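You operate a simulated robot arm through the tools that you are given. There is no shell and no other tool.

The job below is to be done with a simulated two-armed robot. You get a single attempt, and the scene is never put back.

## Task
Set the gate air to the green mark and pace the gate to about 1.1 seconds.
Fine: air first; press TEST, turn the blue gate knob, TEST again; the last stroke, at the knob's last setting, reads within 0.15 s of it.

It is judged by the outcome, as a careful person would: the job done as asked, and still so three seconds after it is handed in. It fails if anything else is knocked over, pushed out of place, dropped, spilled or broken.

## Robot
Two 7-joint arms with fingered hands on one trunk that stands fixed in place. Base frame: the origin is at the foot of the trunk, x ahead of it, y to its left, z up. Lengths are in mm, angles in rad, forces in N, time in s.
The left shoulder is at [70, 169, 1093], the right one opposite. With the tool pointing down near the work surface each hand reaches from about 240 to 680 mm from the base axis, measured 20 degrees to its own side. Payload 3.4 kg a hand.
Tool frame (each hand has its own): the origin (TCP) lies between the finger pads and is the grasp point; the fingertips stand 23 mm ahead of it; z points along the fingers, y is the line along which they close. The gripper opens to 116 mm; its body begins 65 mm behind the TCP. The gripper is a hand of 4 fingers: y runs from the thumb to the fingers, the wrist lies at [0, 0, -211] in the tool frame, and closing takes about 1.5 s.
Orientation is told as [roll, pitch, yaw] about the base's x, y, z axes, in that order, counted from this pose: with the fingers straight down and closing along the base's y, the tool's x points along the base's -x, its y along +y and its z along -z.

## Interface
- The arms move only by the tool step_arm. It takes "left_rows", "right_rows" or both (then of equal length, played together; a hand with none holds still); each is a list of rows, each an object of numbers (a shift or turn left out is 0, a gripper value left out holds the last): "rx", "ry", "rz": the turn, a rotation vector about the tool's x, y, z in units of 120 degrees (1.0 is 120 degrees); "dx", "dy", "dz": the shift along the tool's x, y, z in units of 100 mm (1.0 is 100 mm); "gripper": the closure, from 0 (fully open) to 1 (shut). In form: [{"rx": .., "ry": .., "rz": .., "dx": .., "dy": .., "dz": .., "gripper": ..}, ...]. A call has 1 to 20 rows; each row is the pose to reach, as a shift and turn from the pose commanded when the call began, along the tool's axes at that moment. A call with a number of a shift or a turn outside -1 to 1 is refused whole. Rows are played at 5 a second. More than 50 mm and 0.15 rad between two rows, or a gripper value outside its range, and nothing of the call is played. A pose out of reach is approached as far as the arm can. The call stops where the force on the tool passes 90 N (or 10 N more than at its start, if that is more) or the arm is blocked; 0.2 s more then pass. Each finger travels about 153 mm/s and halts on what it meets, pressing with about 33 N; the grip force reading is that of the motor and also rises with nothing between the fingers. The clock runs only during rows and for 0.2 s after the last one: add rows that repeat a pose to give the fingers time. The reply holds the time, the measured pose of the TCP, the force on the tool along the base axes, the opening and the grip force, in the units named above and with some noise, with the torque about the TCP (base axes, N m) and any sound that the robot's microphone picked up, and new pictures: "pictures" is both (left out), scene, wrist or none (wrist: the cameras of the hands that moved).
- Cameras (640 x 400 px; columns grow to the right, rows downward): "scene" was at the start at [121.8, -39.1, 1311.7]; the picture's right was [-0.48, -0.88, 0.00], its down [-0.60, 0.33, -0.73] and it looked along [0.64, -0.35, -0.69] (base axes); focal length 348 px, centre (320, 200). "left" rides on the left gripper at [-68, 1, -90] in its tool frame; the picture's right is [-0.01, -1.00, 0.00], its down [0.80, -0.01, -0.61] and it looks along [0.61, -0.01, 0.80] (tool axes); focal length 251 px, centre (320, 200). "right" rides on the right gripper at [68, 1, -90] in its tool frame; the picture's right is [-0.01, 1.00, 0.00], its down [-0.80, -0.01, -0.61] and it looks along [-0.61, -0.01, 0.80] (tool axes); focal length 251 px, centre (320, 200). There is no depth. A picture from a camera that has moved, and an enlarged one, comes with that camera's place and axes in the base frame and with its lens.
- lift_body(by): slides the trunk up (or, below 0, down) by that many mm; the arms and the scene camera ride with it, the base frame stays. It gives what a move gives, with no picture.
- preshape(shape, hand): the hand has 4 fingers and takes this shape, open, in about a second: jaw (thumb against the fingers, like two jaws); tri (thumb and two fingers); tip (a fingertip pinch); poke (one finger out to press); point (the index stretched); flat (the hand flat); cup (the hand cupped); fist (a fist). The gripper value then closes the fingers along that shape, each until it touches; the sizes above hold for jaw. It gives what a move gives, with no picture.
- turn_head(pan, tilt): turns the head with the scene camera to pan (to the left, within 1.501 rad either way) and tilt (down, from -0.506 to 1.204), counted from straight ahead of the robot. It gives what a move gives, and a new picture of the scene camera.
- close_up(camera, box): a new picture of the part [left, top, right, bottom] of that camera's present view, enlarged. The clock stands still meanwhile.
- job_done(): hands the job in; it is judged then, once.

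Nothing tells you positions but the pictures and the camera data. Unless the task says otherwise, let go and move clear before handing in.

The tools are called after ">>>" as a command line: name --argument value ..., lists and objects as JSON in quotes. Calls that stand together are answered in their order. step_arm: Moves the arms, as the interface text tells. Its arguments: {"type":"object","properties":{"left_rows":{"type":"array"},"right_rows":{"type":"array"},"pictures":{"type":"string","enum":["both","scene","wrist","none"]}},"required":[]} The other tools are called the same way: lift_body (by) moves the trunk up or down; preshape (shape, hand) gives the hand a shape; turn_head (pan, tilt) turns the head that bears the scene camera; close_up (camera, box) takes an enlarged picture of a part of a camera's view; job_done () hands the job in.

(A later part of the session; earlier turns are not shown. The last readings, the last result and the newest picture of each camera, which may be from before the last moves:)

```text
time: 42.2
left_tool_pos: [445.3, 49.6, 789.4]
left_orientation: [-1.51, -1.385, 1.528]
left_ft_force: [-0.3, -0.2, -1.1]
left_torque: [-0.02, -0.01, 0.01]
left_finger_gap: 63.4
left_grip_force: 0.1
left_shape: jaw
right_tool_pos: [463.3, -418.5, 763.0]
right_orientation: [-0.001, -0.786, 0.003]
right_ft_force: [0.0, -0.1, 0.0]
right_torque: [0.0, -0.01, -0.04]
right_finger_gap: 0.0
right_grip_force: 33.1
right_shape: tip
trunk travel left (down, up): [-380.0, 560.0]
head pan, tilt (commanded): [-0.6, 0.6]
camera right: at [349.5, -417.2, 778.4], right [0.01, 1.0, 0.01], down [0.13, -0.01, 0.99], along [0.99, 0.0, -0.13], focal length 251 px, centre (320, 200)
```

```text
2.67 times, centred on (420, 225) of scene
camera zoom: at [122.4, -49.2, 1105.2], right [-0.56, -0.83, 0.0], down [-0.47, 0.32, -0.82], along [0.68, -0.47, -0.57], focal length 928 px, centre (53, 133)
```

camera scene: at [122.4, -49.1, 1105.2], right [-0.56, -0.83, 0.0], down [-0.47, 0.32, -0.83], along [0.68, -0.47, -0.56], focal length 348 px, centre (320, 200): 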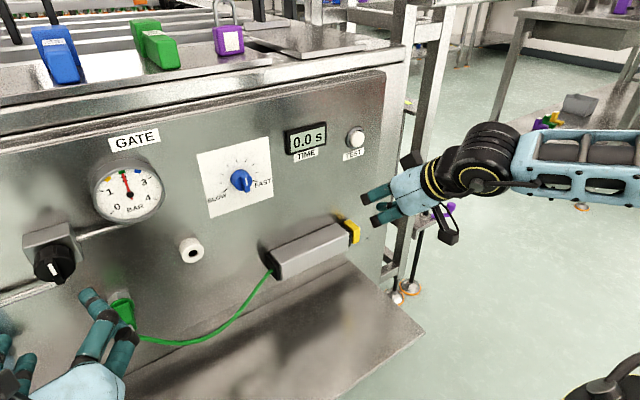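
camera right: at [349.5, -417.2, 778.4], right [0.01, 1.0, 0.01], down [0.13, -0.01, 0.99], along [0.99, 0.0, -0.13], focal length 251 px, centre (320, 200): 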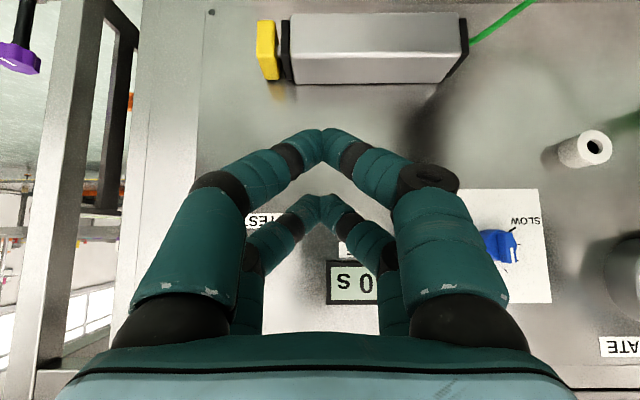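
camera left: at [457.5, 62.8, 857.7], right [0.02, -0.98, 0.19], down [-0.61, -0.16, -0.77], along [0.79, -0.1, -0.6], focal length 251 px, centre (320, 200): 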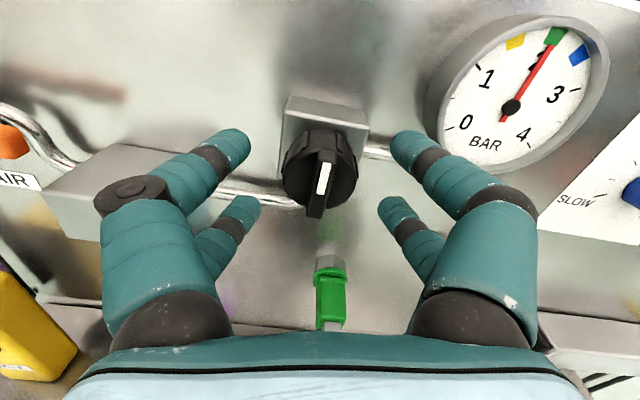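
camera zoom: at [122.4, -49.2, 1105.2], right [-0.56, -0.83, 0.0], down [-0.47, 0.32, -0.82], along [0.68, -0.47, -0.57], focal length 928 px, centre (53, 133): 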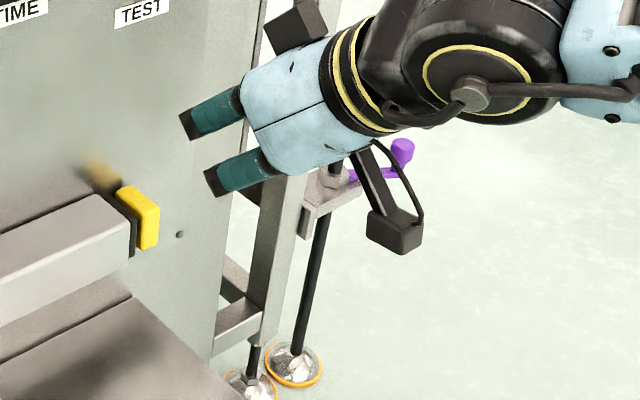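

The closed fingertips form two compact pairs. With the hand pitched about 20° below horizontal, the upper pair leads and can press TEST cleanly. I'll bring it in front of the button, stopping short.

>>> step_arm --right_rows '[{"ry": -0.05, "dx": -0.2, "dy": -0.15, "dz": 0.1}, {"ry": -0.1, "dx": -0.4, "dy": -0.3, "dz": 0.2}, {"ry": -0.15, "dx": -0.6, "dy": -0.45, "dz": 0.3}, {"ry": -0.208, "dx": -0.75, "dy": -0.6, "dz": 0.4}, {"ry": -0.208, "dx": -0.89, "dy": -0.75, "dz": 0.48}, {"ry": -0.208, "dx": -0.89, "dy": -0.75, "dz": 0.48}]' --pictures "both"

>>> close_up --camera "scene" --box '[260, 90, 420, 190]'

```text
time: 43.6
left_tool_pos: [445.2, 49.3, 791.2]
left_orientation: [-1.512, -1.386, 1.529]
left_ft_force: [0.1, -0.7, 0.0]
left_torque: [0.0, 0.01, 0.04]
left_finger_gap: 63.4
left_grip_force: 0.1
left_shape: jaw
right_tool_pos: [560.2, -493.5, 790.0]
right_orientation: [-0.002, -1.222, 0.001]
right_ft_force: [-0.6, -0.2, 1.3]
right_torque: [-0.01, 0.0, 0.06]
right_finger_gap: 0.0
right_grip_force: 33.3
right_shape: tip
trunk travel left (down, up): [-380.0, 560.0]
head pan, tilt (commanded): [-0.6, 0.6]
camera scene: at [122.2, -49.1, 1105.3], right [-0.56, -0.83, 0.0], down [-0.47, 0.32, -0.83], along [0.68, -0.47, -0.56], focal length 348 px, centre (320, 200)
camera right: at [451.1, -492.6, 757.9], right [0.0, 1.0, 0.01], down [-0.3, -0.01, 0.95], along [0.95, 0.0, 0.3], focal length 251 px, centre (320, 200)
```

scene: 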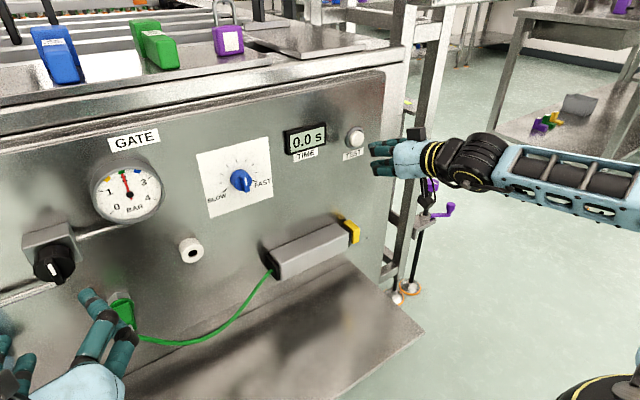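
right: 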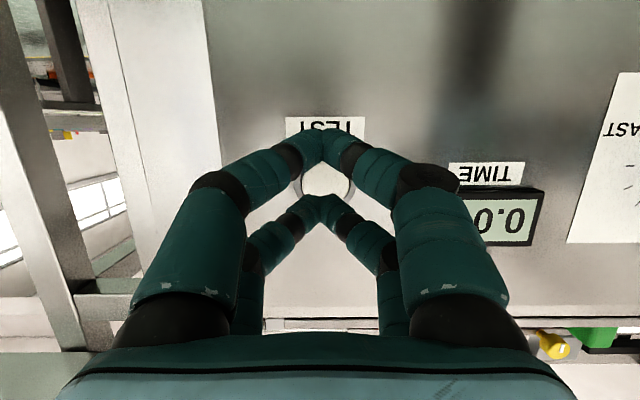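

```text
4.00 times, centred on (340, 140) of scene
camera zoom: at [122.2, -49.1, 1105.3], right [-0.56, -0.83, 0.0], down [-0.47, 0.32, -0.83], along [0.68, -0.47, -0.56], focal length 1392 px, centre (240, 440)
```

zoom: 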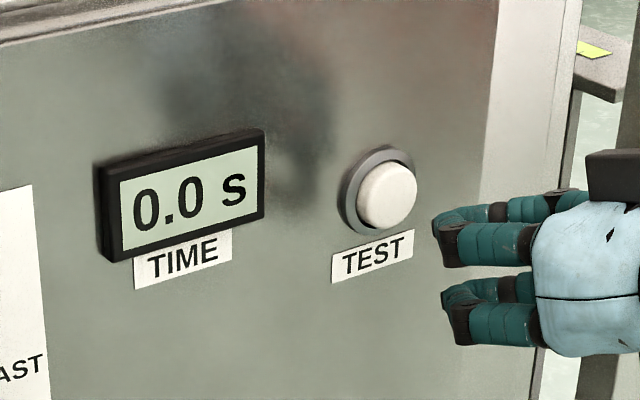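

The fingertip pair is in line with TEST, tips at about (590, -493, 798). I'll advance 28 mm, then feel for the button in small steps.

>>> step_arm --right_rows '[{"dx": -0.05, "dz": 0.1, "dy": 0.02}, {"dx": -0.09, "dz": 0.18, "dy": 0.02}, {"dx": -0.115, "dz": 0.256, "dy": 0.02}, {"dx": -0.115, "dz": 0.256, "dy": 0.02}]' --pictures "wrist"

>>> close_up --camera "scene" --box '[260, 90, 420, 190]'

```text
time: 44.6
left_tool_pos: [444.8, 49.1, 789.7]
left_orientation: [-1.514, -1.385, 1.529]
left_ft_force: [-0.8, -0.2, -0.4]
left_torque: [-0.03, 0.0, -0.02]
left_finger_gap: 63.4
left_grip_force: 0.1
left_shape: jaw
right_tool_pos: [587.2, -492.1, 792.2]
right_orientation: [-0.002, -1.221, 0.004]
right_ft_force: [0.2, -0.2, -0.4]
right_torque: [0.0, 0.01, 0.03]
right_finger_gap: 0.2
right_grip_force: 32.5
right_shape: tip
trunk travel left (down, up): [-380.0, 560.0]
head pan, tilt (commanded): [-0.6, 0.6]
camera right: at [478.8, -491.2, 760.7], right [0.0, 1.0, 0.01], down [-0.3, -0.01, 0.95], along [0.95, 0.0, 0.3], focal length 251 px, centre (320, 200)
```

right: 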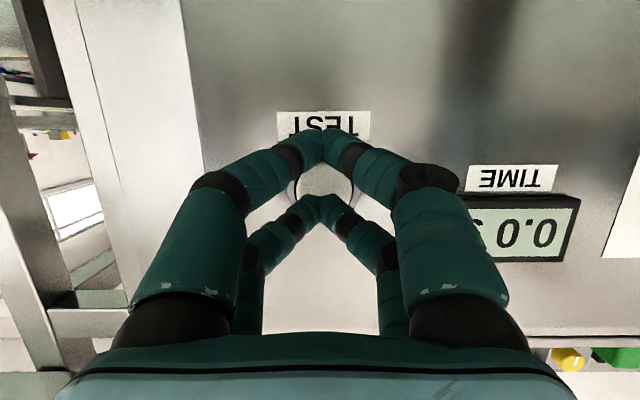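

```text
4.00 times, centred on (340, 140) of scene
camera zoom: at [122.3, -49.2, 1105.2], right [-0.56, -0.83, 0.0], down [-0.47, 0.32, -0.83], along [0.68, -0.47, -0.56], focal length 1392 px, centre (240, 440)
```

zoom: 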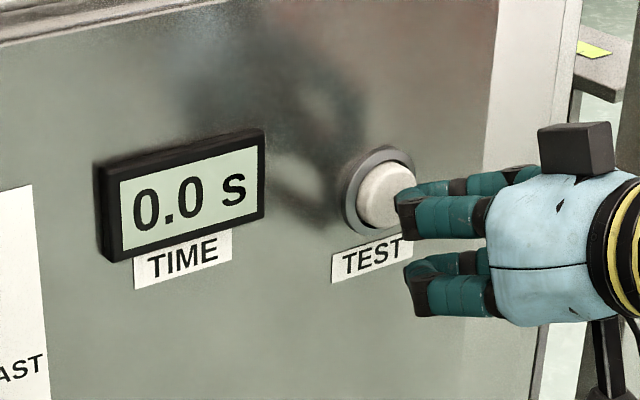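

>>> step_arm --right_rows '[{"dx": -0.01, "dz": 0.028}, {"dx": -0.02, "dz": 0.056}, {"dx": -0.027, "dz": 0.075}]' --pictures "none"

>>> close_up --camera "scene" --box '[260, 90, 420, 190]'

```text
time: 45.4
left_tool_pos: [445.1, 50.3, 789.5]
left_orientation: [-1.515, -1.385, 1.532]
left_ft_force: [0.2, -0.9, 0.5]
left_torque: [0.0, 0.01, -0.02]
left_finger_gap: 63.3
left_grip_force: 0.0
left_shape: jaw
right_tool_pos: [595.5, -492.1, 793.8]
right_orientation: [-0.003, -1.22, 0.003]
right_ft_force: [-2.2, 0.6, 0.0]
right_torque: [0.04, -0.01, -0.01]
right_finger_gap: 0.2
right_grip_force: 33.2
right_shape: tip
trunk travel left (down, up): [-380.0, 560.0]
head pan, tilt (commanded): [-0.6, 0.6]
heard: click
```

```text
4.00 times, centred on (340, 140) of scene
camera zoom: at [122.0, -49.1, 1105.3], right [-0.56, -0.83, 0.0], down [-0.47, 0.32, -0.83], along [0.68, -0.47, -0.56], focal length 1392 px, centre (240, 440)
```

zoom: 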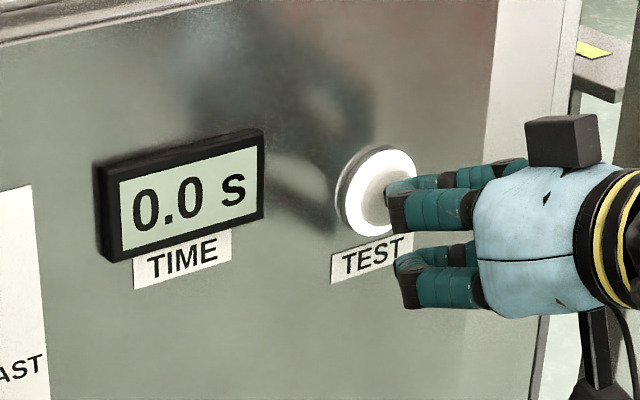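

I heard a click and the button lit up. I'll back off a little and wait for the stroke's time.

>>> step_arm --right_rows '[{"dx": 0.027, "dz": -0.075}, {"dx": 0.055, "dz": -0.15}, {"dx": 0.055, "dz": -0.15}, {"dx": 0.055, "dz": -0.15}, {"dx": 0.055, "dz": -0.15}, {"dx": 0.055, "dz": -0.15}]' --pictures "scene"

>>> close_up --camera "scene" --box '[260, 90, 420, 190]'

```text
time: 46.8
left_tool_pos: [445.7, 48.0, 790.7]
left_orientation: [-1.512, -1.387, 1.527]
left_ft_force: [-0.3, 0.2, 0.2]
left_torque: [-0.01, 0.01, -0.02]
left_finger_gap: 63.2
left_grip_force: 0.1
left_shape: jaw
right_tool_pos: [578.9, -491.2, 793.7]
right_orientation: [0.0, -1.218, 0.003]
right_ft_force: [0.7, 0.7, 0.6]
right_torque: [0.03, 0.02, 0.02]
right_finger_gap: 0.3
right_grip_force: 32.9
right_shape: tip
trunk travel left (down, up): [-380.0, 560.0]
head pan, tilt (commanded): [-0.6, 0.6]
camera scene: at [122.4, -49.2, 1105.2], right [-0.56, -0.83, 0.0], down [-0.47, 0.32, -0.82], along [0.68, -0.47, -0.57], focal length 348 px, centre (320, 200)
```

scene: 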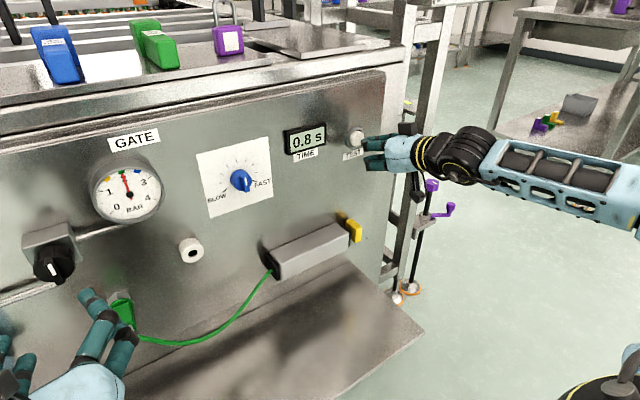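

```text
4.00 times, centred on (340, 140) of scene
camera zoom: at [122.4, -49.2, 1105.2], right [-0.56, -0.83, 0.0], down [-0.47, 0.32, -0.82], along [0.68, -0.47, -0.57], focal length 1392 px, centre (240, 440)
```

zoom: 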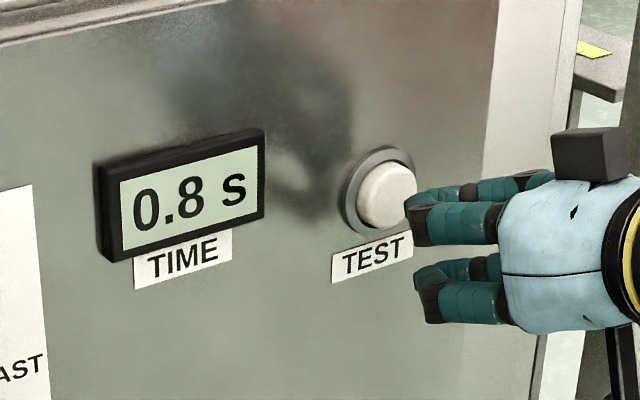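

The display reads 0.8 s. I'll retreat further and check that it's final.

>>> step_arm --right_rows '[{"dx": 0.07, "dz": -0.2}, {"dx": 0.14, "dz": -0.4}, {"dx": 0.2, "dz": -0.6}, {"dx": 0.27, "dz": -0.8}, {"dx": 0.27, "dz": -0.8}]' --pictures "scene"

>>> close_up --camera "scene" --box '[180, 100, 340, 225]'

```text
time: 48.0
left_tool_pos: [445.2, 49.2, 788.8]
left_orientation: [-1.512, -1.387, 1.526]
left_ft_force: [-1.2, 0.2, 1.3]
left_torque: [0.01, -0.01, -0.01]
left_finger_gap: 63.5
left_grip_force: 0.0
left_shape: jaw
right_tool_pos: [494.8, -490.5, 796.0]
right_orientation: [0.002, -1.22, 0.002]
right_ft_force: [0.8, -0.9, -1.4]
right_torque: [0.02, -0.01, -0.03]
right_finger_gap: 0.2
right_grip_force: 33.4
right_shape: tip
trunk travel left (down, up): [-380.0, 560.0]
head pan, tilt (commanded): [-0.6, 0.6]
camera scene: at [122.6, -49.2, 1105.2], right [-0.56, -0.83, 0.0], down [-0.47, 0.32, -0.82], along [0.68, -0.47, -0.57], focal length 348 px, centre (320, 200)
```

scene: 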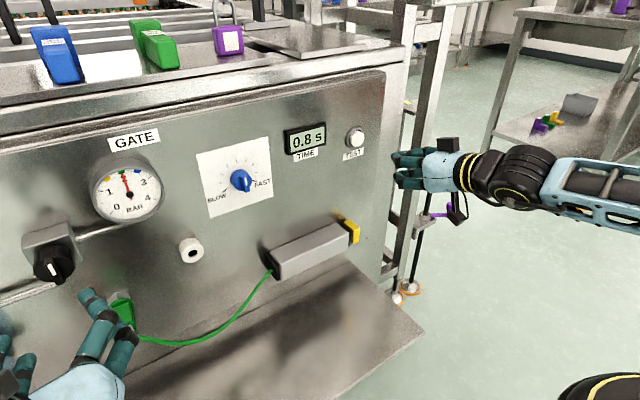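

```text
3.20 times, centred on (260, 162) of scene
camera zoom: at [122.6, -49.2, 1105.2], right [-0.56, -0.83, 0.0], down [-0.47, 0.32, -0.82], along [0.68, -0.47, -0.57], focal length 1114 px, centre (512, 320)
```

zoom: 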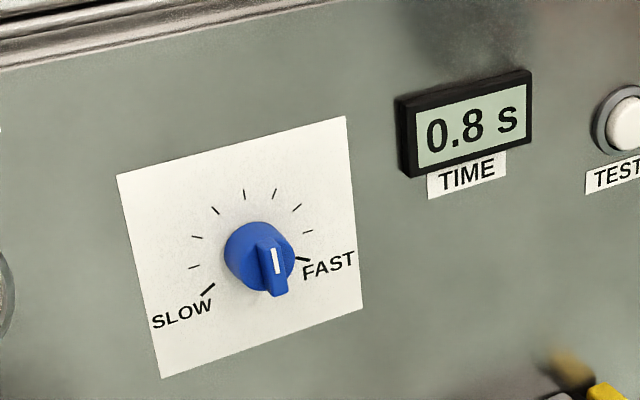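

The stroke reads 0.8 s with the pointer near mid-scale, so the knob has to go toward SLOW (counter-clockwise). I'll put the right hand back in jaw shape and move it across in front of the blue knob, staying well clear of the panel.

>>> preshape --hand "right" --shape "jaw"

>>> step_arm --right_rows '[{"ry": -0.034, "dy": 0.2, "gripper": 0.2}, {"ry": -0.067, "dy": 0.4, "gripper": 0.45}, {"ry": -0.1, "dy": 0.6, "gripper": 0.45}, {"ry": -0.134, "dy": 0.8, "gripper": 0.45}, {"ry": -0.167, "dy": 1.0, "gripper": 0.45}]' --pictures "none"

>>> step_arm --right_rows '[{"dy": 0.25}, {"dy": 0.5}, {"dy": 0.75}, {"dy": 1.0}, {"dy": 1.0}]' --pictures "both"

```text
time: 48.9
left_tool_pos: [445.5, 49.3, 790.7]
left_orientation: [-1.511, -1.386, 1.529]
left_ft_force: [0.2, 0.5, -0.1]
left_torque: [0.04, -0.01, 0.04]
left_finger_gap: 63.3
left_grip_force: 0.0
left_shape: jaw
right_tool_pos: [495.7, -491.3, 796.3]
right_orientation: [-0.003, -1.221, 0.001]
right_ft_force: [0.1, -0.7, 0.2]
right_torque: [0.02, -0.01, 0.0]
right_finger_gap: 116.0
right_grip_force: 0.2
right_shape: jaw
trunk travel left (down, up): [-380.0, 560.0]
head pan, tilt (commanded): [-0.6, 0.6]
```

```text
time: 50.1
left_tool_pos: [444.4, 49.7, 789.7]
left_orientation: [-1.511, -1.385, 1.53]
left_ft_force: [0.3, -0.6, 0.1]
left_torque: [0.01, 0.01, 0.0]
left_finger_gap: 63.5
left_grip_force: 0.1
left_shape: jaw
right_tool_pos: [496.7, -391.2, 796.5]
right_orientation: [0.95, -1.569, -0.948]
right_ft_force: [0.0, 0.3, -0.6]
right_torque: [0.03, 0.03, 0.02]
right_finger_gap: 64.4
right_grip_force: 0.2
right_shape: jaw
trunk travel left (down, up): [-380.0, 560.0]
head pan, tilt (commanded): [-0.6, 0.6]
```

```text
time: 51.3
left_tool_pos: [444.5, 49.1, 790.2]
left_orientation: [-1.513, -1.386, 1.527]
left_ft_force: [-0.3, 0.6, 0.3]
left_torque: [-0.02, 0.04, -0.02]
left_finger_gap: 63.3
left_grip_force: 0.2
left_shape: jaw
right_tool_pos: [471.8, -358.4, 812.6]
right_orientation: [-0.295, -1.569, 0.297]
right_ft_force: [-0.4, 0.0, 1.0]
right_torque: [0.01, 0.04, 0.02]
right_finger_gap: 64.3
right_grip_force: 0.1
right_shape: jaw
right hand out of reach, approached as far as the arm can: row 1, 2, 3, 4, 5
trunk travel left (down, up): [-380.0, 560.0]
head pan, tilt (commanded): [-0.6, 0.6]
camera scene: at [122.4, -49.2, 1105.2], right [-0.56, -0.83, 0.0], down [-0.47, 0.32, -0.82], along [0.68, -0.47, -0.57], focal length 348 px, centre (320, 200)
camera right: at [381.4, -357.5, 746.1], right [0.0, 1.0, 0.01], down [-0.61, -0.01, 0.8], along [0.8, 0.0, 0.61], focal length 251 px, centre (320, 200)
```

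scene: 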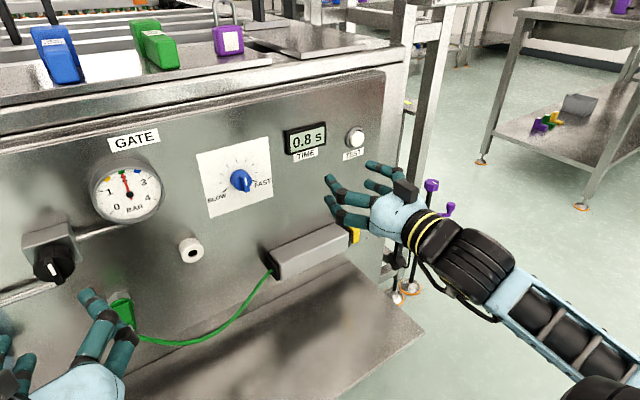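
right: 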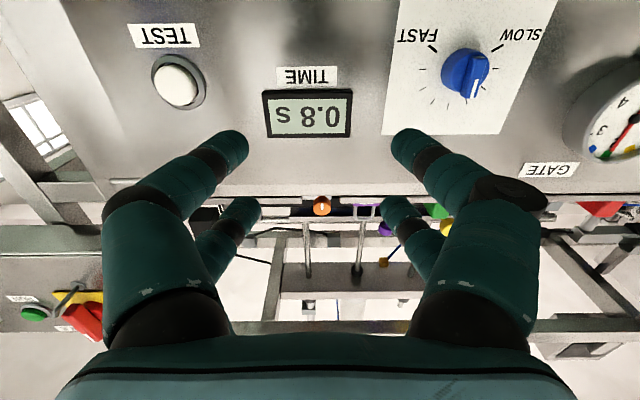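

The right arm hit a limit at (472, -358, 813). Its mirror pose worked for the left arm further forward, so I'll move the hand forward first (still short of the display) and then across.

>>> step_arm --right_rows '[{"dz": 0.2, "dx": 0.05}, {"dz": 0.4, "dx": 0.1}, {"dz": 0.55, "dx": 0.15}, {"dz": 0.55, "dx": 0.15}]' --pictures "none"

>>> step_arm --right_rows '[{"dy": 0.2}, {"dy": 0.4}, {"dy": 0.6}, {"dy": 0.6}]' --pictures "both"

```text
time: 52.3
left_tool_pos: [444.3, 48.9, 789.1]
left_orientation: [-1.512, -1.386, 1.529]
left_ft_force: [0.2, 0.4, -0.2]
left_torque: [-0.01, 0.01, 0.03]
left_finger_gap: 63.3
left_grip_force: 0.0
left_shape: jaw
right_tool_pos: [503.2, -382.3, 818.3]
right_orientation: [-0.259, -1.568, 0.264]
right_ft_force: [0.0, -0.3, 0.5]
right_torque: [0.01, 0.0, 0.01]
right_finger_gap: 64.3
right_grip_force: 0.1
right_shape: jaw
right hand out of reach, approached as far as the arm can: row 1, 2, 3, 4
trunk travel left (down, up): [-380.0, 560.0]
head pan, tilt (commanded): [-0.6, 0.6]
```

```text
time: 53.3
left_tool_pos: [445.1, 48.8, 789.9]
left_orientation: [-1.511, -1.386, 1.527]
left_ft_force: [0.0, -0.5, -0.4]
left_torque: [0.01, 0.01, -0.03]
left_finger_gap: 63.0
left_grip_force: 0.1
left_shape: jaw
right_tool_pos: [482.4, -352.0, 836.4]
right_orientation: [-0.242, -1.568, 0.247]
right_ft_force: [0.0, 0.7, 0.5]
right_torque: [0.03, -0.01, -0.01]
right_finger_gap: 64.2
right_grip_force: 0.1
right_shape: jaw
right hand out of reach, approached as far as the arm can: row 1, 2, 3, 4
trunk travel left (down, up): [-380.0, 560.0]
head pan, tilt (commanded): [-0.6, 0.6]
camera scene: at [122.4, -49.2, 1105.2], right [-0.56, -0.83, 0.0], down [-0.47, 0.32, -0.82], along [0.68, -0.47, -0.57], focal length 348 px, centre (320, 200)
camera right: at [390.8, -351.2, 768.8], right [0.0, 1.0, 0.01], down [-0.61, -0.01, 0.8], along [0.8, 0.0, 0.61], focal length 251 px, centre (320, 200)
```

scene: 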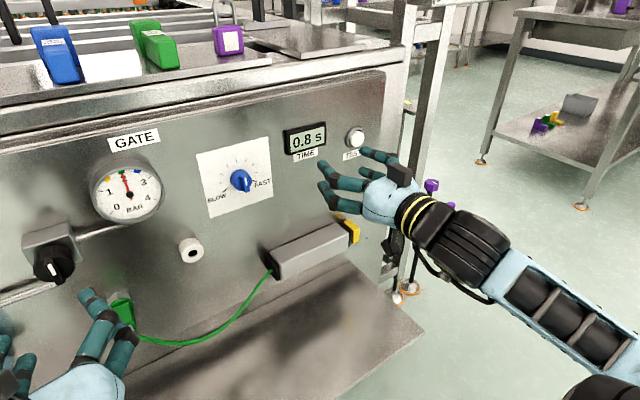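
right: 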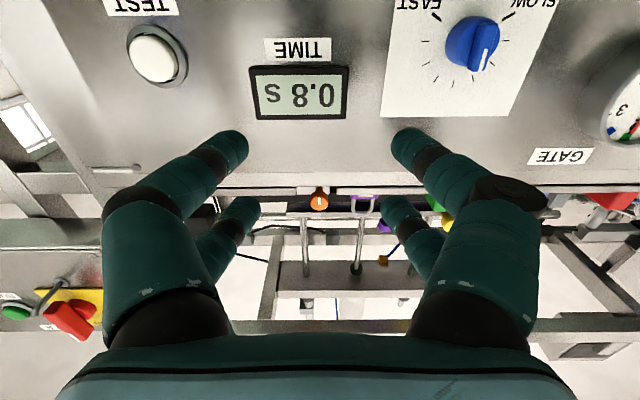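

The right wrist cannot reach the blue knob from this posture. I'll park the right hand back near TEST, where it worked, and see whether the left hand can reach across to the blue knob.

>>> step_arm --right_rows '[{"dy": -0.2, "ry": 0.034}, {"dy": -0.4, "ry": 0.067}, {"dy": -0.6, "ry": 0.1}, {"dy": -0.8, "ry": 0.134}, {"dy": -1.0, "ry": 0.167}, {"dy": -1.0, "ry": 0.167}]' --pictures "none"

>>> step_arm --left_rows '[{"dy": -0.25, "rz": 0.05}, {"dy": -0.5, "rz": 0.09}, {"dy": -0.75, "rz": 0.09}, {"dy": -1.0, "rz": 0.09}, {"dy": -1.0, "rz": 0.09}]' --pictures "both"

```text
time: 54.7
left_tool_pos: [444.9, 48.2, 789.9]
left_orientation: [-1.511, -1.385, 1.527]
left_ft_force: [-0.4, 0.4, -0.5]
left_torque: [-0.01, 0.01, 0.01]
left_finger_gap: 63.2
left_grip_force: 0.1
left_shape: jaw
right_tool_pos: [479.9, -450.4, 836.8]
right_orientation: [-0.001, -1.219, 0.0]
right_ft_force: [-0.2, 0.2, 0.2]
right_torque: [0.03, -0.01, -0.01]
right_finger_gap: 64.5
right_grip_force: 0.1
right_shape: jaw
trunk travel left (down, up): [-380.0, 560.0]
head pan, tilt (commanded): [-0.6, 0.6]
```

```text
time: 55.9
left_tool_pos: [449.0, -49.2, 809.8]
left_orientation: [0.405, -1.558, -0.388]
left_ft_force: [0.9, -0.3, 0.6]
left_torque: [0.0, 0.0, -0.02]
left_finger_gap: 63.3
left_grip_force: 0.0
left_shape: jaw
right_tool_pos: [480.8, -450.6, 836.8]
right_orientation: [-0.001, -1.219, 0.004]
right_ft_force: [-1.1, 0.4, -0.1]
right_torque: [0.0, 0.03, -0.01]
right_finger_gap: 64.4
right_grip_force: 0.0
right_shape: jaw
trunk travel left (down, up): [-380.0, 560.0]
head pan, tilt (commanded): [-0.6, 0.6]
camera scene: at [122.4, -49.0, 1105.2], right [-0.56, -0.83, 0.0], down [-0.47, 0.32, -0.83], along [0.68, -0.47, -0.56], focal length 348 px, centre (320, 200)
camera left: at [359.2, -49.6, 878.4], right [0.01, -1.0, 0.0], down [-0.62, -0.01, -0.79], along [0.79, 0.01, -0.62], focal length 251 px, centre (320, 200)
```

scene: 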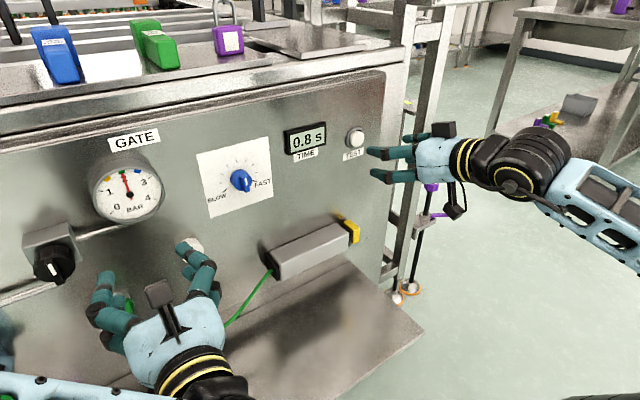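
left: 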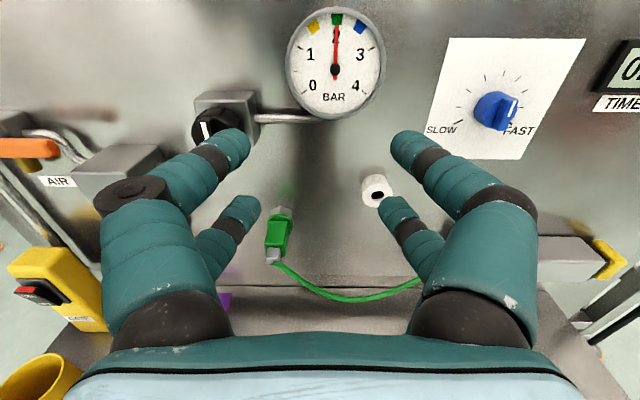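

The left arm moves across easily. I'll carry on toward the blue knob.

>>> step_arm --left_rows '[{"dy": -0.25, "dx": 0.05}, {"dy": -0.5, "dx": 0.1}, {"dy": -0.75, "dx": 0.15}, {"dy": -1.0, "dx": 0.2}, {"dy": -1.0, "dx": 0.2}]' --pictures "none"

>>> step_arm --left_rows '[{"dy": -0.25}, {"dy": -0.5}, {"dy": -0.78}, {"dy": -0.78}]' --pictures "both"

```text
time: 57.1
left_tool_pos: [449.9, -149.2, 788.4]
left_orientation: [0.401, -1.56, -0.387]
left_ft_force: [0.3, 0.0, 0.6]
left_torque: [0.03, 0.01, 0.03]
left_finger_gap: 63.2
left_grip_force: 0.0
left_shape: jaw
right_tool_pos: [478.9, -451.7, 836.5]
right_orientation: [-0.001, -1.22, 0.005]
right_ft_force: [-0.7, 0.3, -0.8]
right_torque: [0.02, 0.01, -0.02]
right_finger_gap: 64.4
right_grip_force: 0.0
right_shape: jaw
trunk travel left (down, up): [-380.0, 560.0]
head pan, tilt (commanded): [-0.6, 0.6]
```

```text
time: 58.1
left_tool_pos: [457.0, -176.3, 796.5]
left_orientation: [0.386, -1.558, -0.371]
left_ft_force: [0.0, 0.1, 0.8]
left_torque: [0.03, 0.0, 0.02]
left_finger_gap: 63.6
left_grip_force: 0.2
left_shape: jaw
left hand out of reach, approached as far as the arm can: row 2, 3, 4
right_tool_pos: [480.1, -450.2, 835.2]
right_orientation: [-0.001, -1.221, 0.002]
right_ft_force: [0.9, -0.1, -1.0]
right_torque: [0.03, 0.05, 0.01]
right_finger_gap: 64.3
right_grip_force: 0.2
right_shape: jaw
trunk travel left (down, up): [-380.0, 560.0]
head pan, tilt (commanded): [-0.6, 0.6]
camera scene: at [122.3, -49.2, 1105.2], right [-0.56, -0.83, 0.0], down [-0.47, 0.32, -0.82], along [0.68, -0.47, -0.57], focal length 348 px, centre (320, 200)
camera left: at [368.9, -177.7, 866.6], right [0.01, -1.0, 0.0], down [-0.62, -0.01, -0.79], along [0.79, 0.01, -0.62], focal length 251 px, centre (320, 200)
```

scene: 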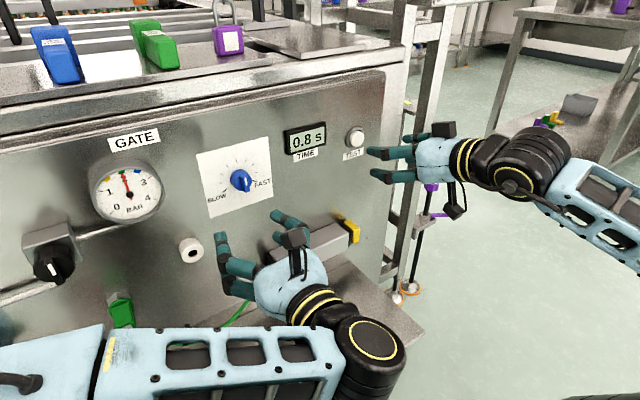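
left: 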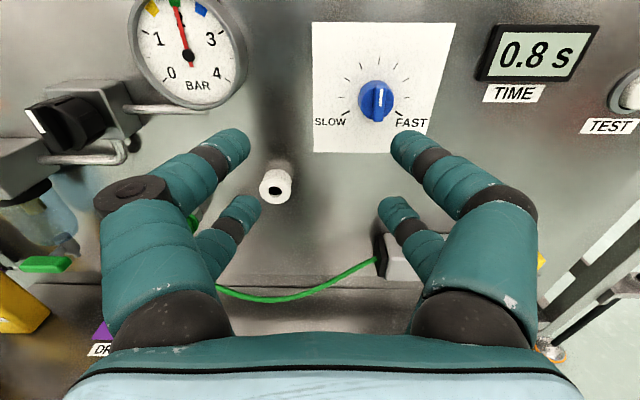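

The left hand got to y = -176 before its limit. Reaching further forward should straighten the wrist, so I'll advance while continuing to the right.

>>> step_arm --left_rows '[{"dz": 0.2, "dy": -0.05}, {"dz": 0.4, "dy": -0.15}, {"dz": 0.6, "dy": -0.3}, {"dz": 0.7, "dy": -0.45}, {"dz": 0.7, "dy": -0.5}, {"dz": 0.7, "dy": -0.5}]' --pictures "both"

```text
time: 59.5
left_tool_pos: [525.3, -185.7, 807.7]
left_orientation: [0.367, -1.558, -0.352]
left_ft_force: [0.2, -0.8, -0.2]
left_torque: [-0.05, -0.02, -0.01]
left_finger_gap: 63.4
left_grip_force: 0.0
left_shape: jaw
left hand out of reach, approached as far as the arm can: row 2, 3, 4, 5, 6
right_tool_pos: [480.4, -452.0, 836.4]
right_orientation: [-0.002, -1.221, 0.003]
right_ft_force: [0.6, -0.6, -0.1]
right_torque: [0.0, -0.01, -0.03]
right_finger_gap: 64.4
right_grip_force: 0.1
right_shape: jaw
trunk travel left (down, up): [-380.0, 560.0]
head pan, tilt (commanded): [-0.6, 0.6]
camera scene: at [122.4, -49.3, 1105.2], right [-0.56, -0.83, 0.0], down [-0.47, 0.32, -0.82], along [0.68, -0.47, -0.57], focal length 348 px, centre (320, 200)
camera left: at [437.1, -187.3, 877.5], right [0.01, -1.0, 0.0], down [-0.62, -0.01, -0.79], along [0.79, 0.01, -0.62], focal length 251 px, centre (320, 200)
```

scene: 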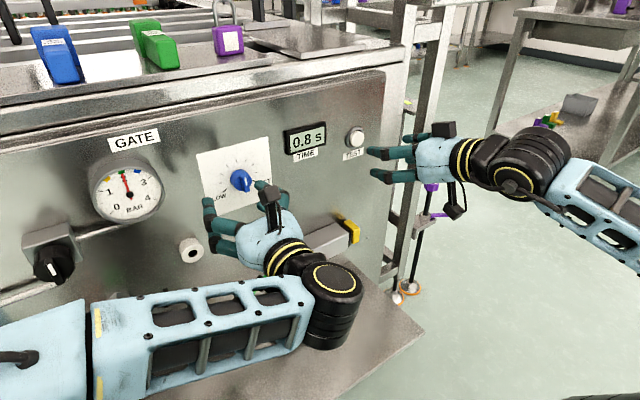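
left: 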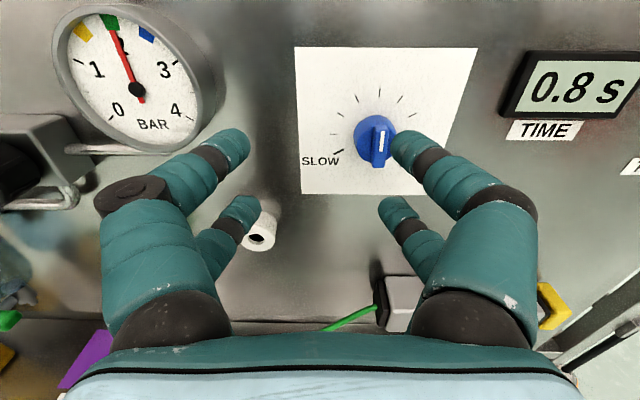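

With this straight-on orientation the limit is about y = -186. I can instead nudge the knob with one fingertip: pushing the ridge's lower end to the right turns it counter-clockwise (slower), gently and without grip kick-back. First I'll look closely at the knob.

>>> close_up --camera "left" --box '[290, 40, 482, 200]'

>>> close_up --camera "scene" --box '[190, 130, 290, 220]'

```text
2.50 times, centred on (386, 120) of left
camera zoom: at [437.1, -187.3, 877.5], right [0.01, -1.0, 0.0], down [-0.62, -0.01, -0.79], along [0.79, 0.01, -0.62], focal length 629 px, centre (155, 400)
```

zoom: 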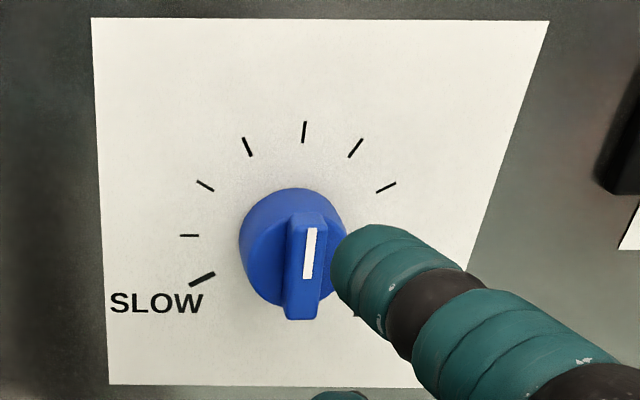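

```text
4.44 times, centred on (240, 175) of scene
camera zoom: at [122.4, -49.3, 1105.2], right [-0.56, -0.83, 0.0], down [-0.47, 0.32, -0.82], along [0.68, -0.47, -0.57], focal length 1546 px, centre (676, 311)
```

zoom: 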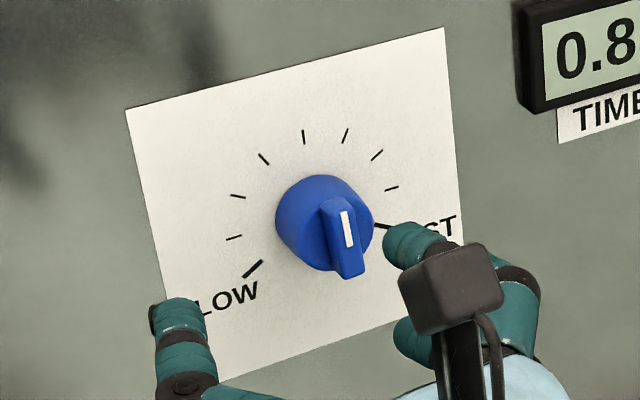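

Triangulating two views puts the blue ridge at x≈607, centred on (y -229, z 794), about 30 mm long and near vertical. I'll open the left hand a bit more and place it lower and left, so its upper-right fingertip can push the ridge's lower end to the right.

>>> step_arm --left_rows '[{"dy": 0.1, "dx": 0.1, "gripper": 0.3}, {"dy": 0.25, "dx": 0.25, "gripper": 0.3}, {"dy": 0.4, "dx": 0.43, "gripper": 0.3}, {"dy": 0.4, "dx": 0.43, "gripper": 0.3}]' --pictures "both"

```text
time: 60.5
left_tool_pos: [523.7, -144.9, 762.5]
left_orientation: [0.402, -1.559, -0.385]
left_ft_force: [0.1, -0.5, 0.4]
left_torque: [0.0, -0.02, 0.0]
left_finger_gap: 80.8
left_grip_force: 0.1
left_shape: jaw
right_tool_pos: [480.2, -452.5, 835.7]
right_orientation: [0.0, -1.221, 0.001]
right_ft_force: [0.5, -0.3, -0.2]
right_torque: [-0.04, -0.03, -0.01]
right_finger_gap: 64.1
right_grip_force: 0.0
right_shape: jaw
trunk travel left (down, up): [-380.0, 560.0]
head pan, tilt (commanded): [-0.6, 0.6]
camera scene: at [122.3, -49.4, 1105.2], right [-0.56, -0.83, 0.0], down [-0.47, 0.32, -0.82], along [0.68, -0.47, -0.57], focal length 348 px, centre (320, 200)
camera left: at [435.0, -147.2, 833.0], right [0.01, -1.0, 0.0], down [-0.62, -0.01, -0.79], along [0.79, 0.01, -0.62], focal length 251 px, centre (320, 200)
```

scene: 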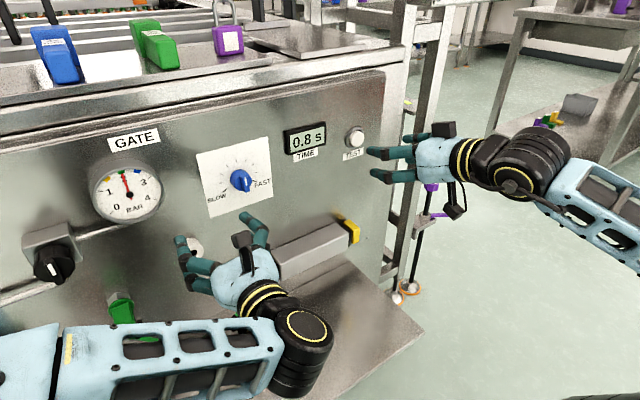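
left: 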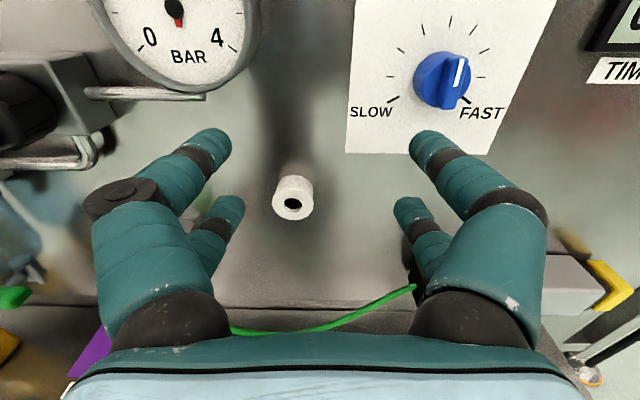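

Well within reach now. I'll advance 60 mm so the fingertip sits just left of the ridge's lower end, still short of contact.

>>> step_arm --left_rows '[{"dz": 0.2}, {"dz": 0.4}, {"dz": 0.5}, {"dz": 0.6}, {"dz": 0.6}]' --pictures "wrist"

>>> close_up --camera "left" --box '[360, 40, 552, 200]'

>>> close_up --camera "scene" --box '[190, 130, 290, 220]'

```text
time: 61.7
left_tool_pos: [585.6, -144.7, 761.7]
left_orientation: [0.405, -1.561, -0.391]
left_ft_force: [-0.2, 0.5, -0.5]
left_torque: [-0.02, -0.01, 0.0]
left_finger_gap: 80.7
left_grip_force: 0.0
left_shape: jaw
right_tool_pos: [479.9, -451.8, 836.3]
right_orientation: [-0.003, -1.219, 0.0]
right_ft_force: [-0.1, 0.2, -0.7]
right_torque: [0.02, -0.02, 0.01]
right_finger_gap: 64.3
right_grip_force: 0.0
right_shape: jaw
trunk travel left (down, up): [-380.0, 560.0]
head pan, tilt (commanded): [-0.6, 0.6]
camera left: at [496.4, -146.2, 832.7], right [0.01, -1.0, 0.0], down [-0.62, -0.01, -0.79], along [0.79, 0.01, -0.62], focal length 251 px, centre (320, 200)
```

left: 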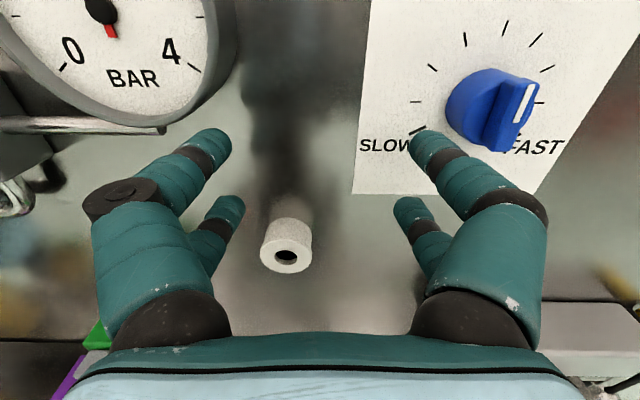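

```text
2.50 times, centred on (456, 120) of left
camera zoom: at [496.4, -146.2, 832.7], right [0.01, -1.0, 0.0], down [-0.62, -0.01, -0.79], along [0.79, 0.01, -0.62], focal length 629 px, centre (-20, 400)
```

zoom: 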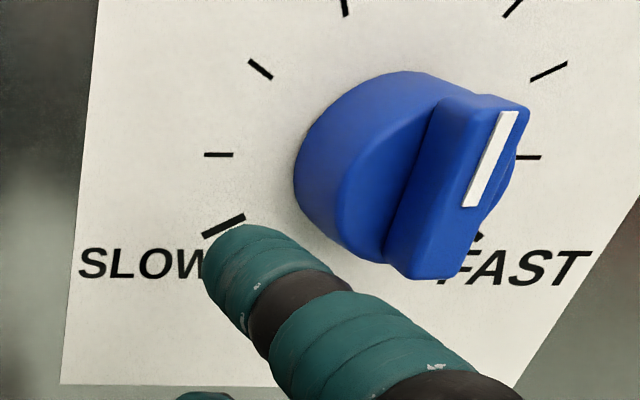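

```text
4.44 times, centred on (240, 175) of scene
camera zoom: at [122.3, -49.2, 1105.2], right [-0.56, -0.83, 0.0], down [-0.47, 0.32, -0.82], along [0.68, -0.47, -0.57], focal length 1546 px, centre (676, 311)
```

zoom: 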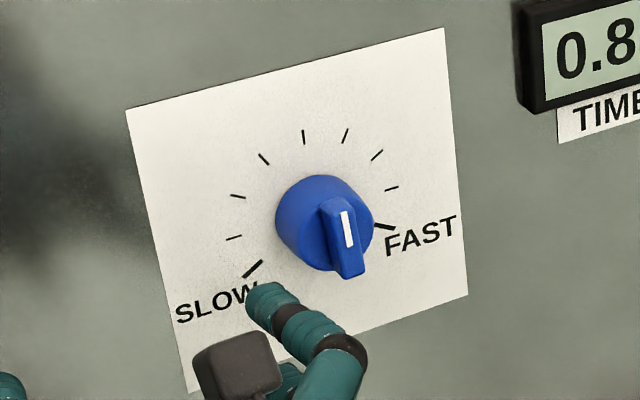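

The geometry is confirmed: ridge front at x≈604, fingertip at (600, -192, 782). I'll move right until nearly touching, slightly deeper and lower.

>>> step_arm --left_rows '[{"dy": -0.08, "dx": 0.02, "dz": 0.02}, {"dy": -0.16, "dx": 0.02, "dz": 0.02}, {"dy": -0.2, "dx": 0.02, "dz": 0.02}, {"dy": -0.22, "dx": 0.02, "dz": 0.02}, {"dy": -0.22, "dx": 0.02, "dz": 0.02}]' --pictures "none"

>>> close_up --camera "left" --box '[360, 40, 552, 200]'

>>> close_up --camera "scene" --box '[190, 130, 290, 220]'

```text
time: 62.9
left_tool_pos: [587.5, -167.5, 760.6]
left_orientation: [0.336, -1.557, -0.324]
left_ft_force: [0.5, -0.5, -0.5]
left_torque: [0.0, 0.01, 0.0]
left_finger_gap: 80.9
left_grip_force: 0.1
left_shape: jaw
right_tool_pos: [480.2, -452.4, 836.3]
right_orientation: [-0.002, -1.22, 0.002]
right_ft_force: [0.2, -0.1, -0.9]
right_torque: [-0.01, -0.01, -0.01]
right_finger_gap: 64.3
right_grip_force: 0.1
right_shape: jaw
trunk travel left (down, up): [-380.0, 560.0]
head pan, tilt (commanded): [-0.6, 0.6]
```

```text
2.50 times, centred on (456, 120) of left
camera zoom: at [498.1, -168.4, 830.2], right [0.01, -1.0, 0.0], down [-0.62, -0.01, -0.79], along [0.79, 0.01, -0.62], focal length 629 px, centre (-20, 400)
```

zoom: 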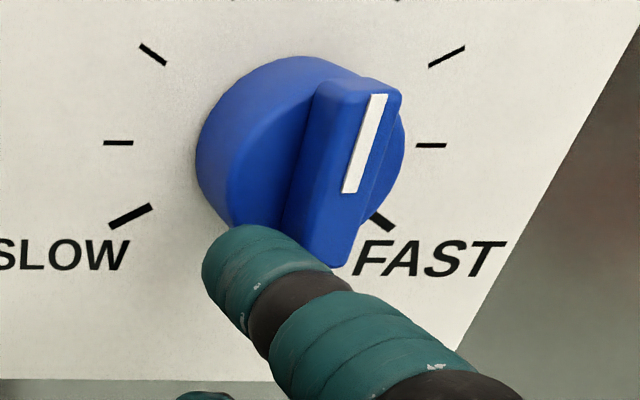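

```text
4.44 times, centred on (240, 175) of scene
camera zoom: at [122.4, -49.3, 1105.2], right [-0.56, -0.83, 0.0], down [-0.47, 0.32, -0.82], along [0.68, -0.47, -0.57], focal length 1546 px, centre (676, 311)
```

zoom: 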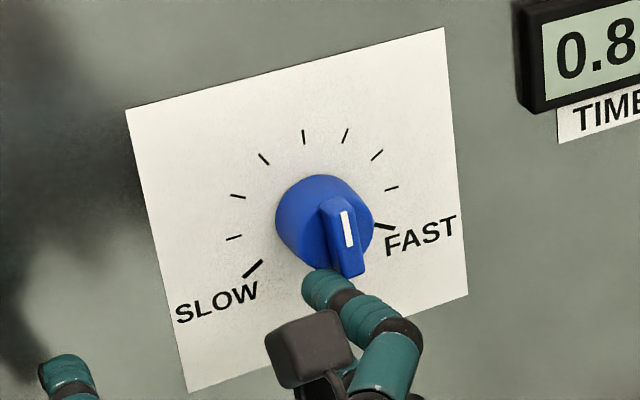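

Almost touching now. I'll push right in small increments and watch the pointer.

>>> step_arm --left_rows '[{"dy": -0.02, "dx": -0.01}, {"dy": -0.04, "dx": -0.01}, {"dy": -0.05, "dx": -0.01}, {"dy": -0.05, "dx": -0.01}]' --pictures "none"

>>> close_up --camera "left" --box '[360, 40, 552, 200]'

>>> close_up --camera "scene" --box '[190, 130, 290, 220]'

```text
time: 63.9
left_tool_pos: [586.4, -167.3, 761.8]
left_orientation: [0.358, -1.559, -0.343]
left_ft_force: [-0.4, 0.1, 0.3]
left_torque: [0.03, -0.01, 0.0]
left_finger_gap: 80.8
left_grip_force: 0.1
left_shape: jaw
left hand out of reach, approached as far as the arm can: row 1, 2, 3, 4
right_tool_pos: [480.5, -451.9, 836.9]
right_orientation: [-0.003, -1.22, 0.002]
right_ft_force: [-0.3, -0.1, -0.2]
right_torque: [0.02, -0.01, 0.04]
right_finger_gap: 64.3
right_grip_force: 0.0
right_shape: jaw
trunk travel left (down, up): [-380.0, 560.0]
head pan, tilt (commanded): [-0.6, 0.6]
```

```text
2.50 times, centred on (456, 120) of left
camera zoom: at [498.0, -168.7, 832.0], right [0.01, -1.0, 0.0], down [-0.62, -0.01, -0.79], along [0.79, 0.01, -0.62], focal length 629 px, centre (-20, 400)
```

zoom: 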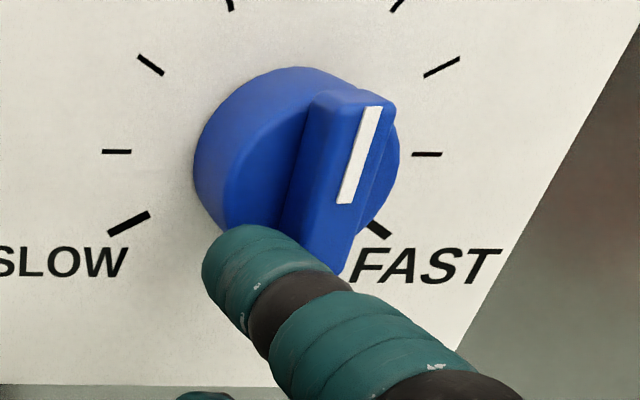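

```text
4.44 times, centred on (240, 175) of scene
camera zoom: at [122.4, -49.3, 1105.2], right [-0.56, -0.83, 0.0], down [-0.47, 0.32, -0.82], along [0.68, -0.47, -0.57], focal length 1546 px, centre (676, 311)
```

zoom: 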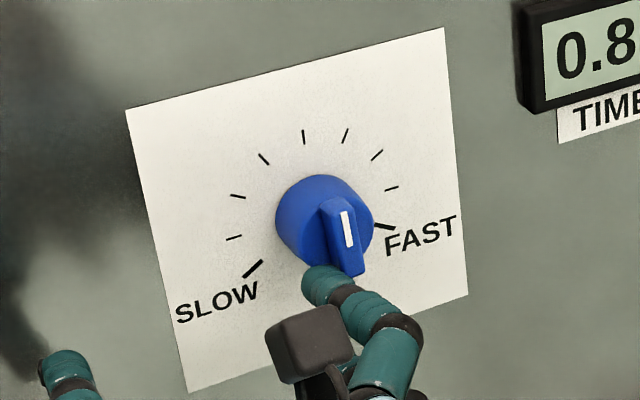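

The arm's limit is at y = -167 here. Opening the hand fully moves that fingertip about 17 mm further right relative to the palm, so I'll back left, open, and then push.

>>> step_arm --left_rows '[{"dy": 0.1}, {"dy": 0.22}, {"dy": 0.22, "gripper": 0.15}, {"dy": 0.22, "gripper": 0.0}, {"dy": 0.22, "gripper": 0.0}, {"dy": 0.22, "gripper": 0.0}]' --pictures "wrist"

>>> close_up --camera "left" --box '[400, 40, 592, 200]'

>>> close_up --camera "scene" --box '[90, 130, 290, 255]'

```text
time: 65.3
left_tool_pos: [586.0, -145.9, 760.5]
left_orientation: [0.392, -1.559, -0.377]
left_ft_force: [0.5, -0.1, -0.9]
left_torque: [-0.01, 0.01, -0.02]
left_finger_gap: 115.9
left_grip_force: 0.0
left_shape: jaw
right_tool_pos: [479.5, -452.6, 836.5]
right_orientation: [-0.003, -1.22, 0.0]
right_ft_force: [-0.7, 0.1, -0.7]
right_torque: [-0.04, 0.03, -0.03]
right_finger_gap: 64.4
right_grip_force: 0.0
right_shape: jaw
trunk travel left (down, up): [-380.0, 560.0]
head pan, tilt (commanded): [-0.6, 0.6]
camera left: at [497.7, -147.3, 831.3], right [0.01, -1.0, 0.0], down [-0.62, -0.01, -0.79], along [0.79, 0.01, -0.62], focal length 251 px, centre (320, 200)
```

left: 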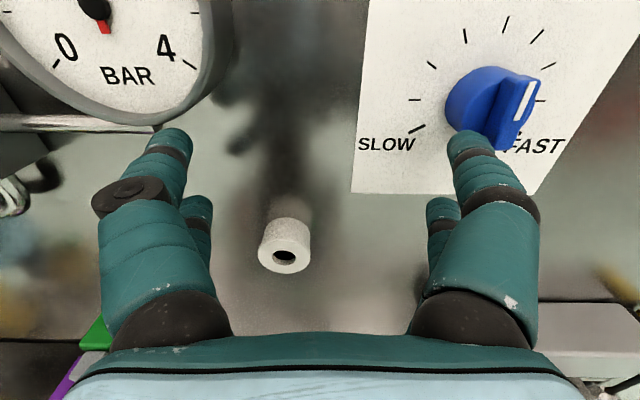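

```text
2.50 times, centred on (496, 120) of left
camera zoom: at [497.7, -147.3, 831.3], right [0.01, -1.0, 0.0], down [-0.62, -0.01, -0.79], along [0.79, 0.01, -0.62], focal length 629 px, centre (-120, 400)
```

zoom: 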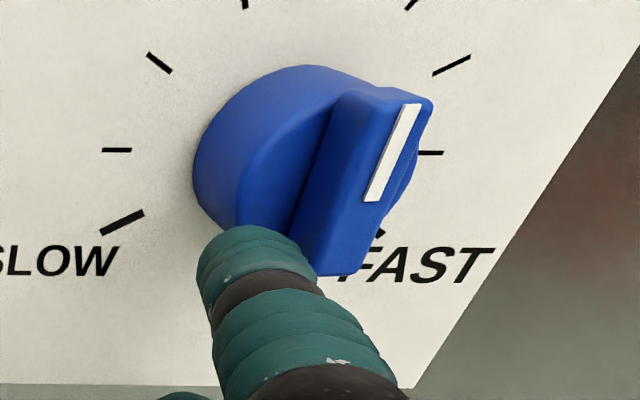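

```text
3.20 times, centred on (190, 192) of scene
camera zoom: at [122.4, -49.2, 1105.2], right [-0.56, -0.83, 0.0], down [-0.47, 0.32, -0.82], along [0.68, -0.47, -0.57], focal length 1114 px, centre (736, 224)
```

zoom: 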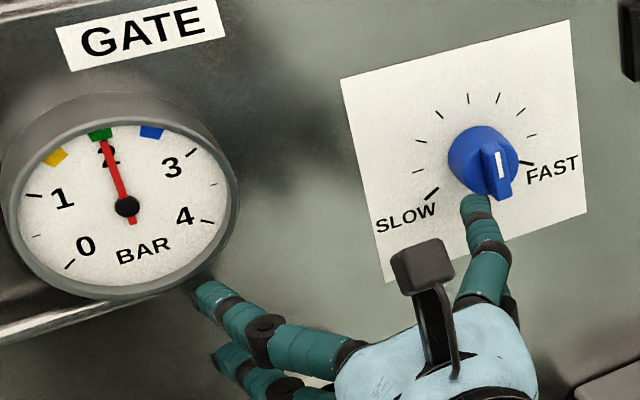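

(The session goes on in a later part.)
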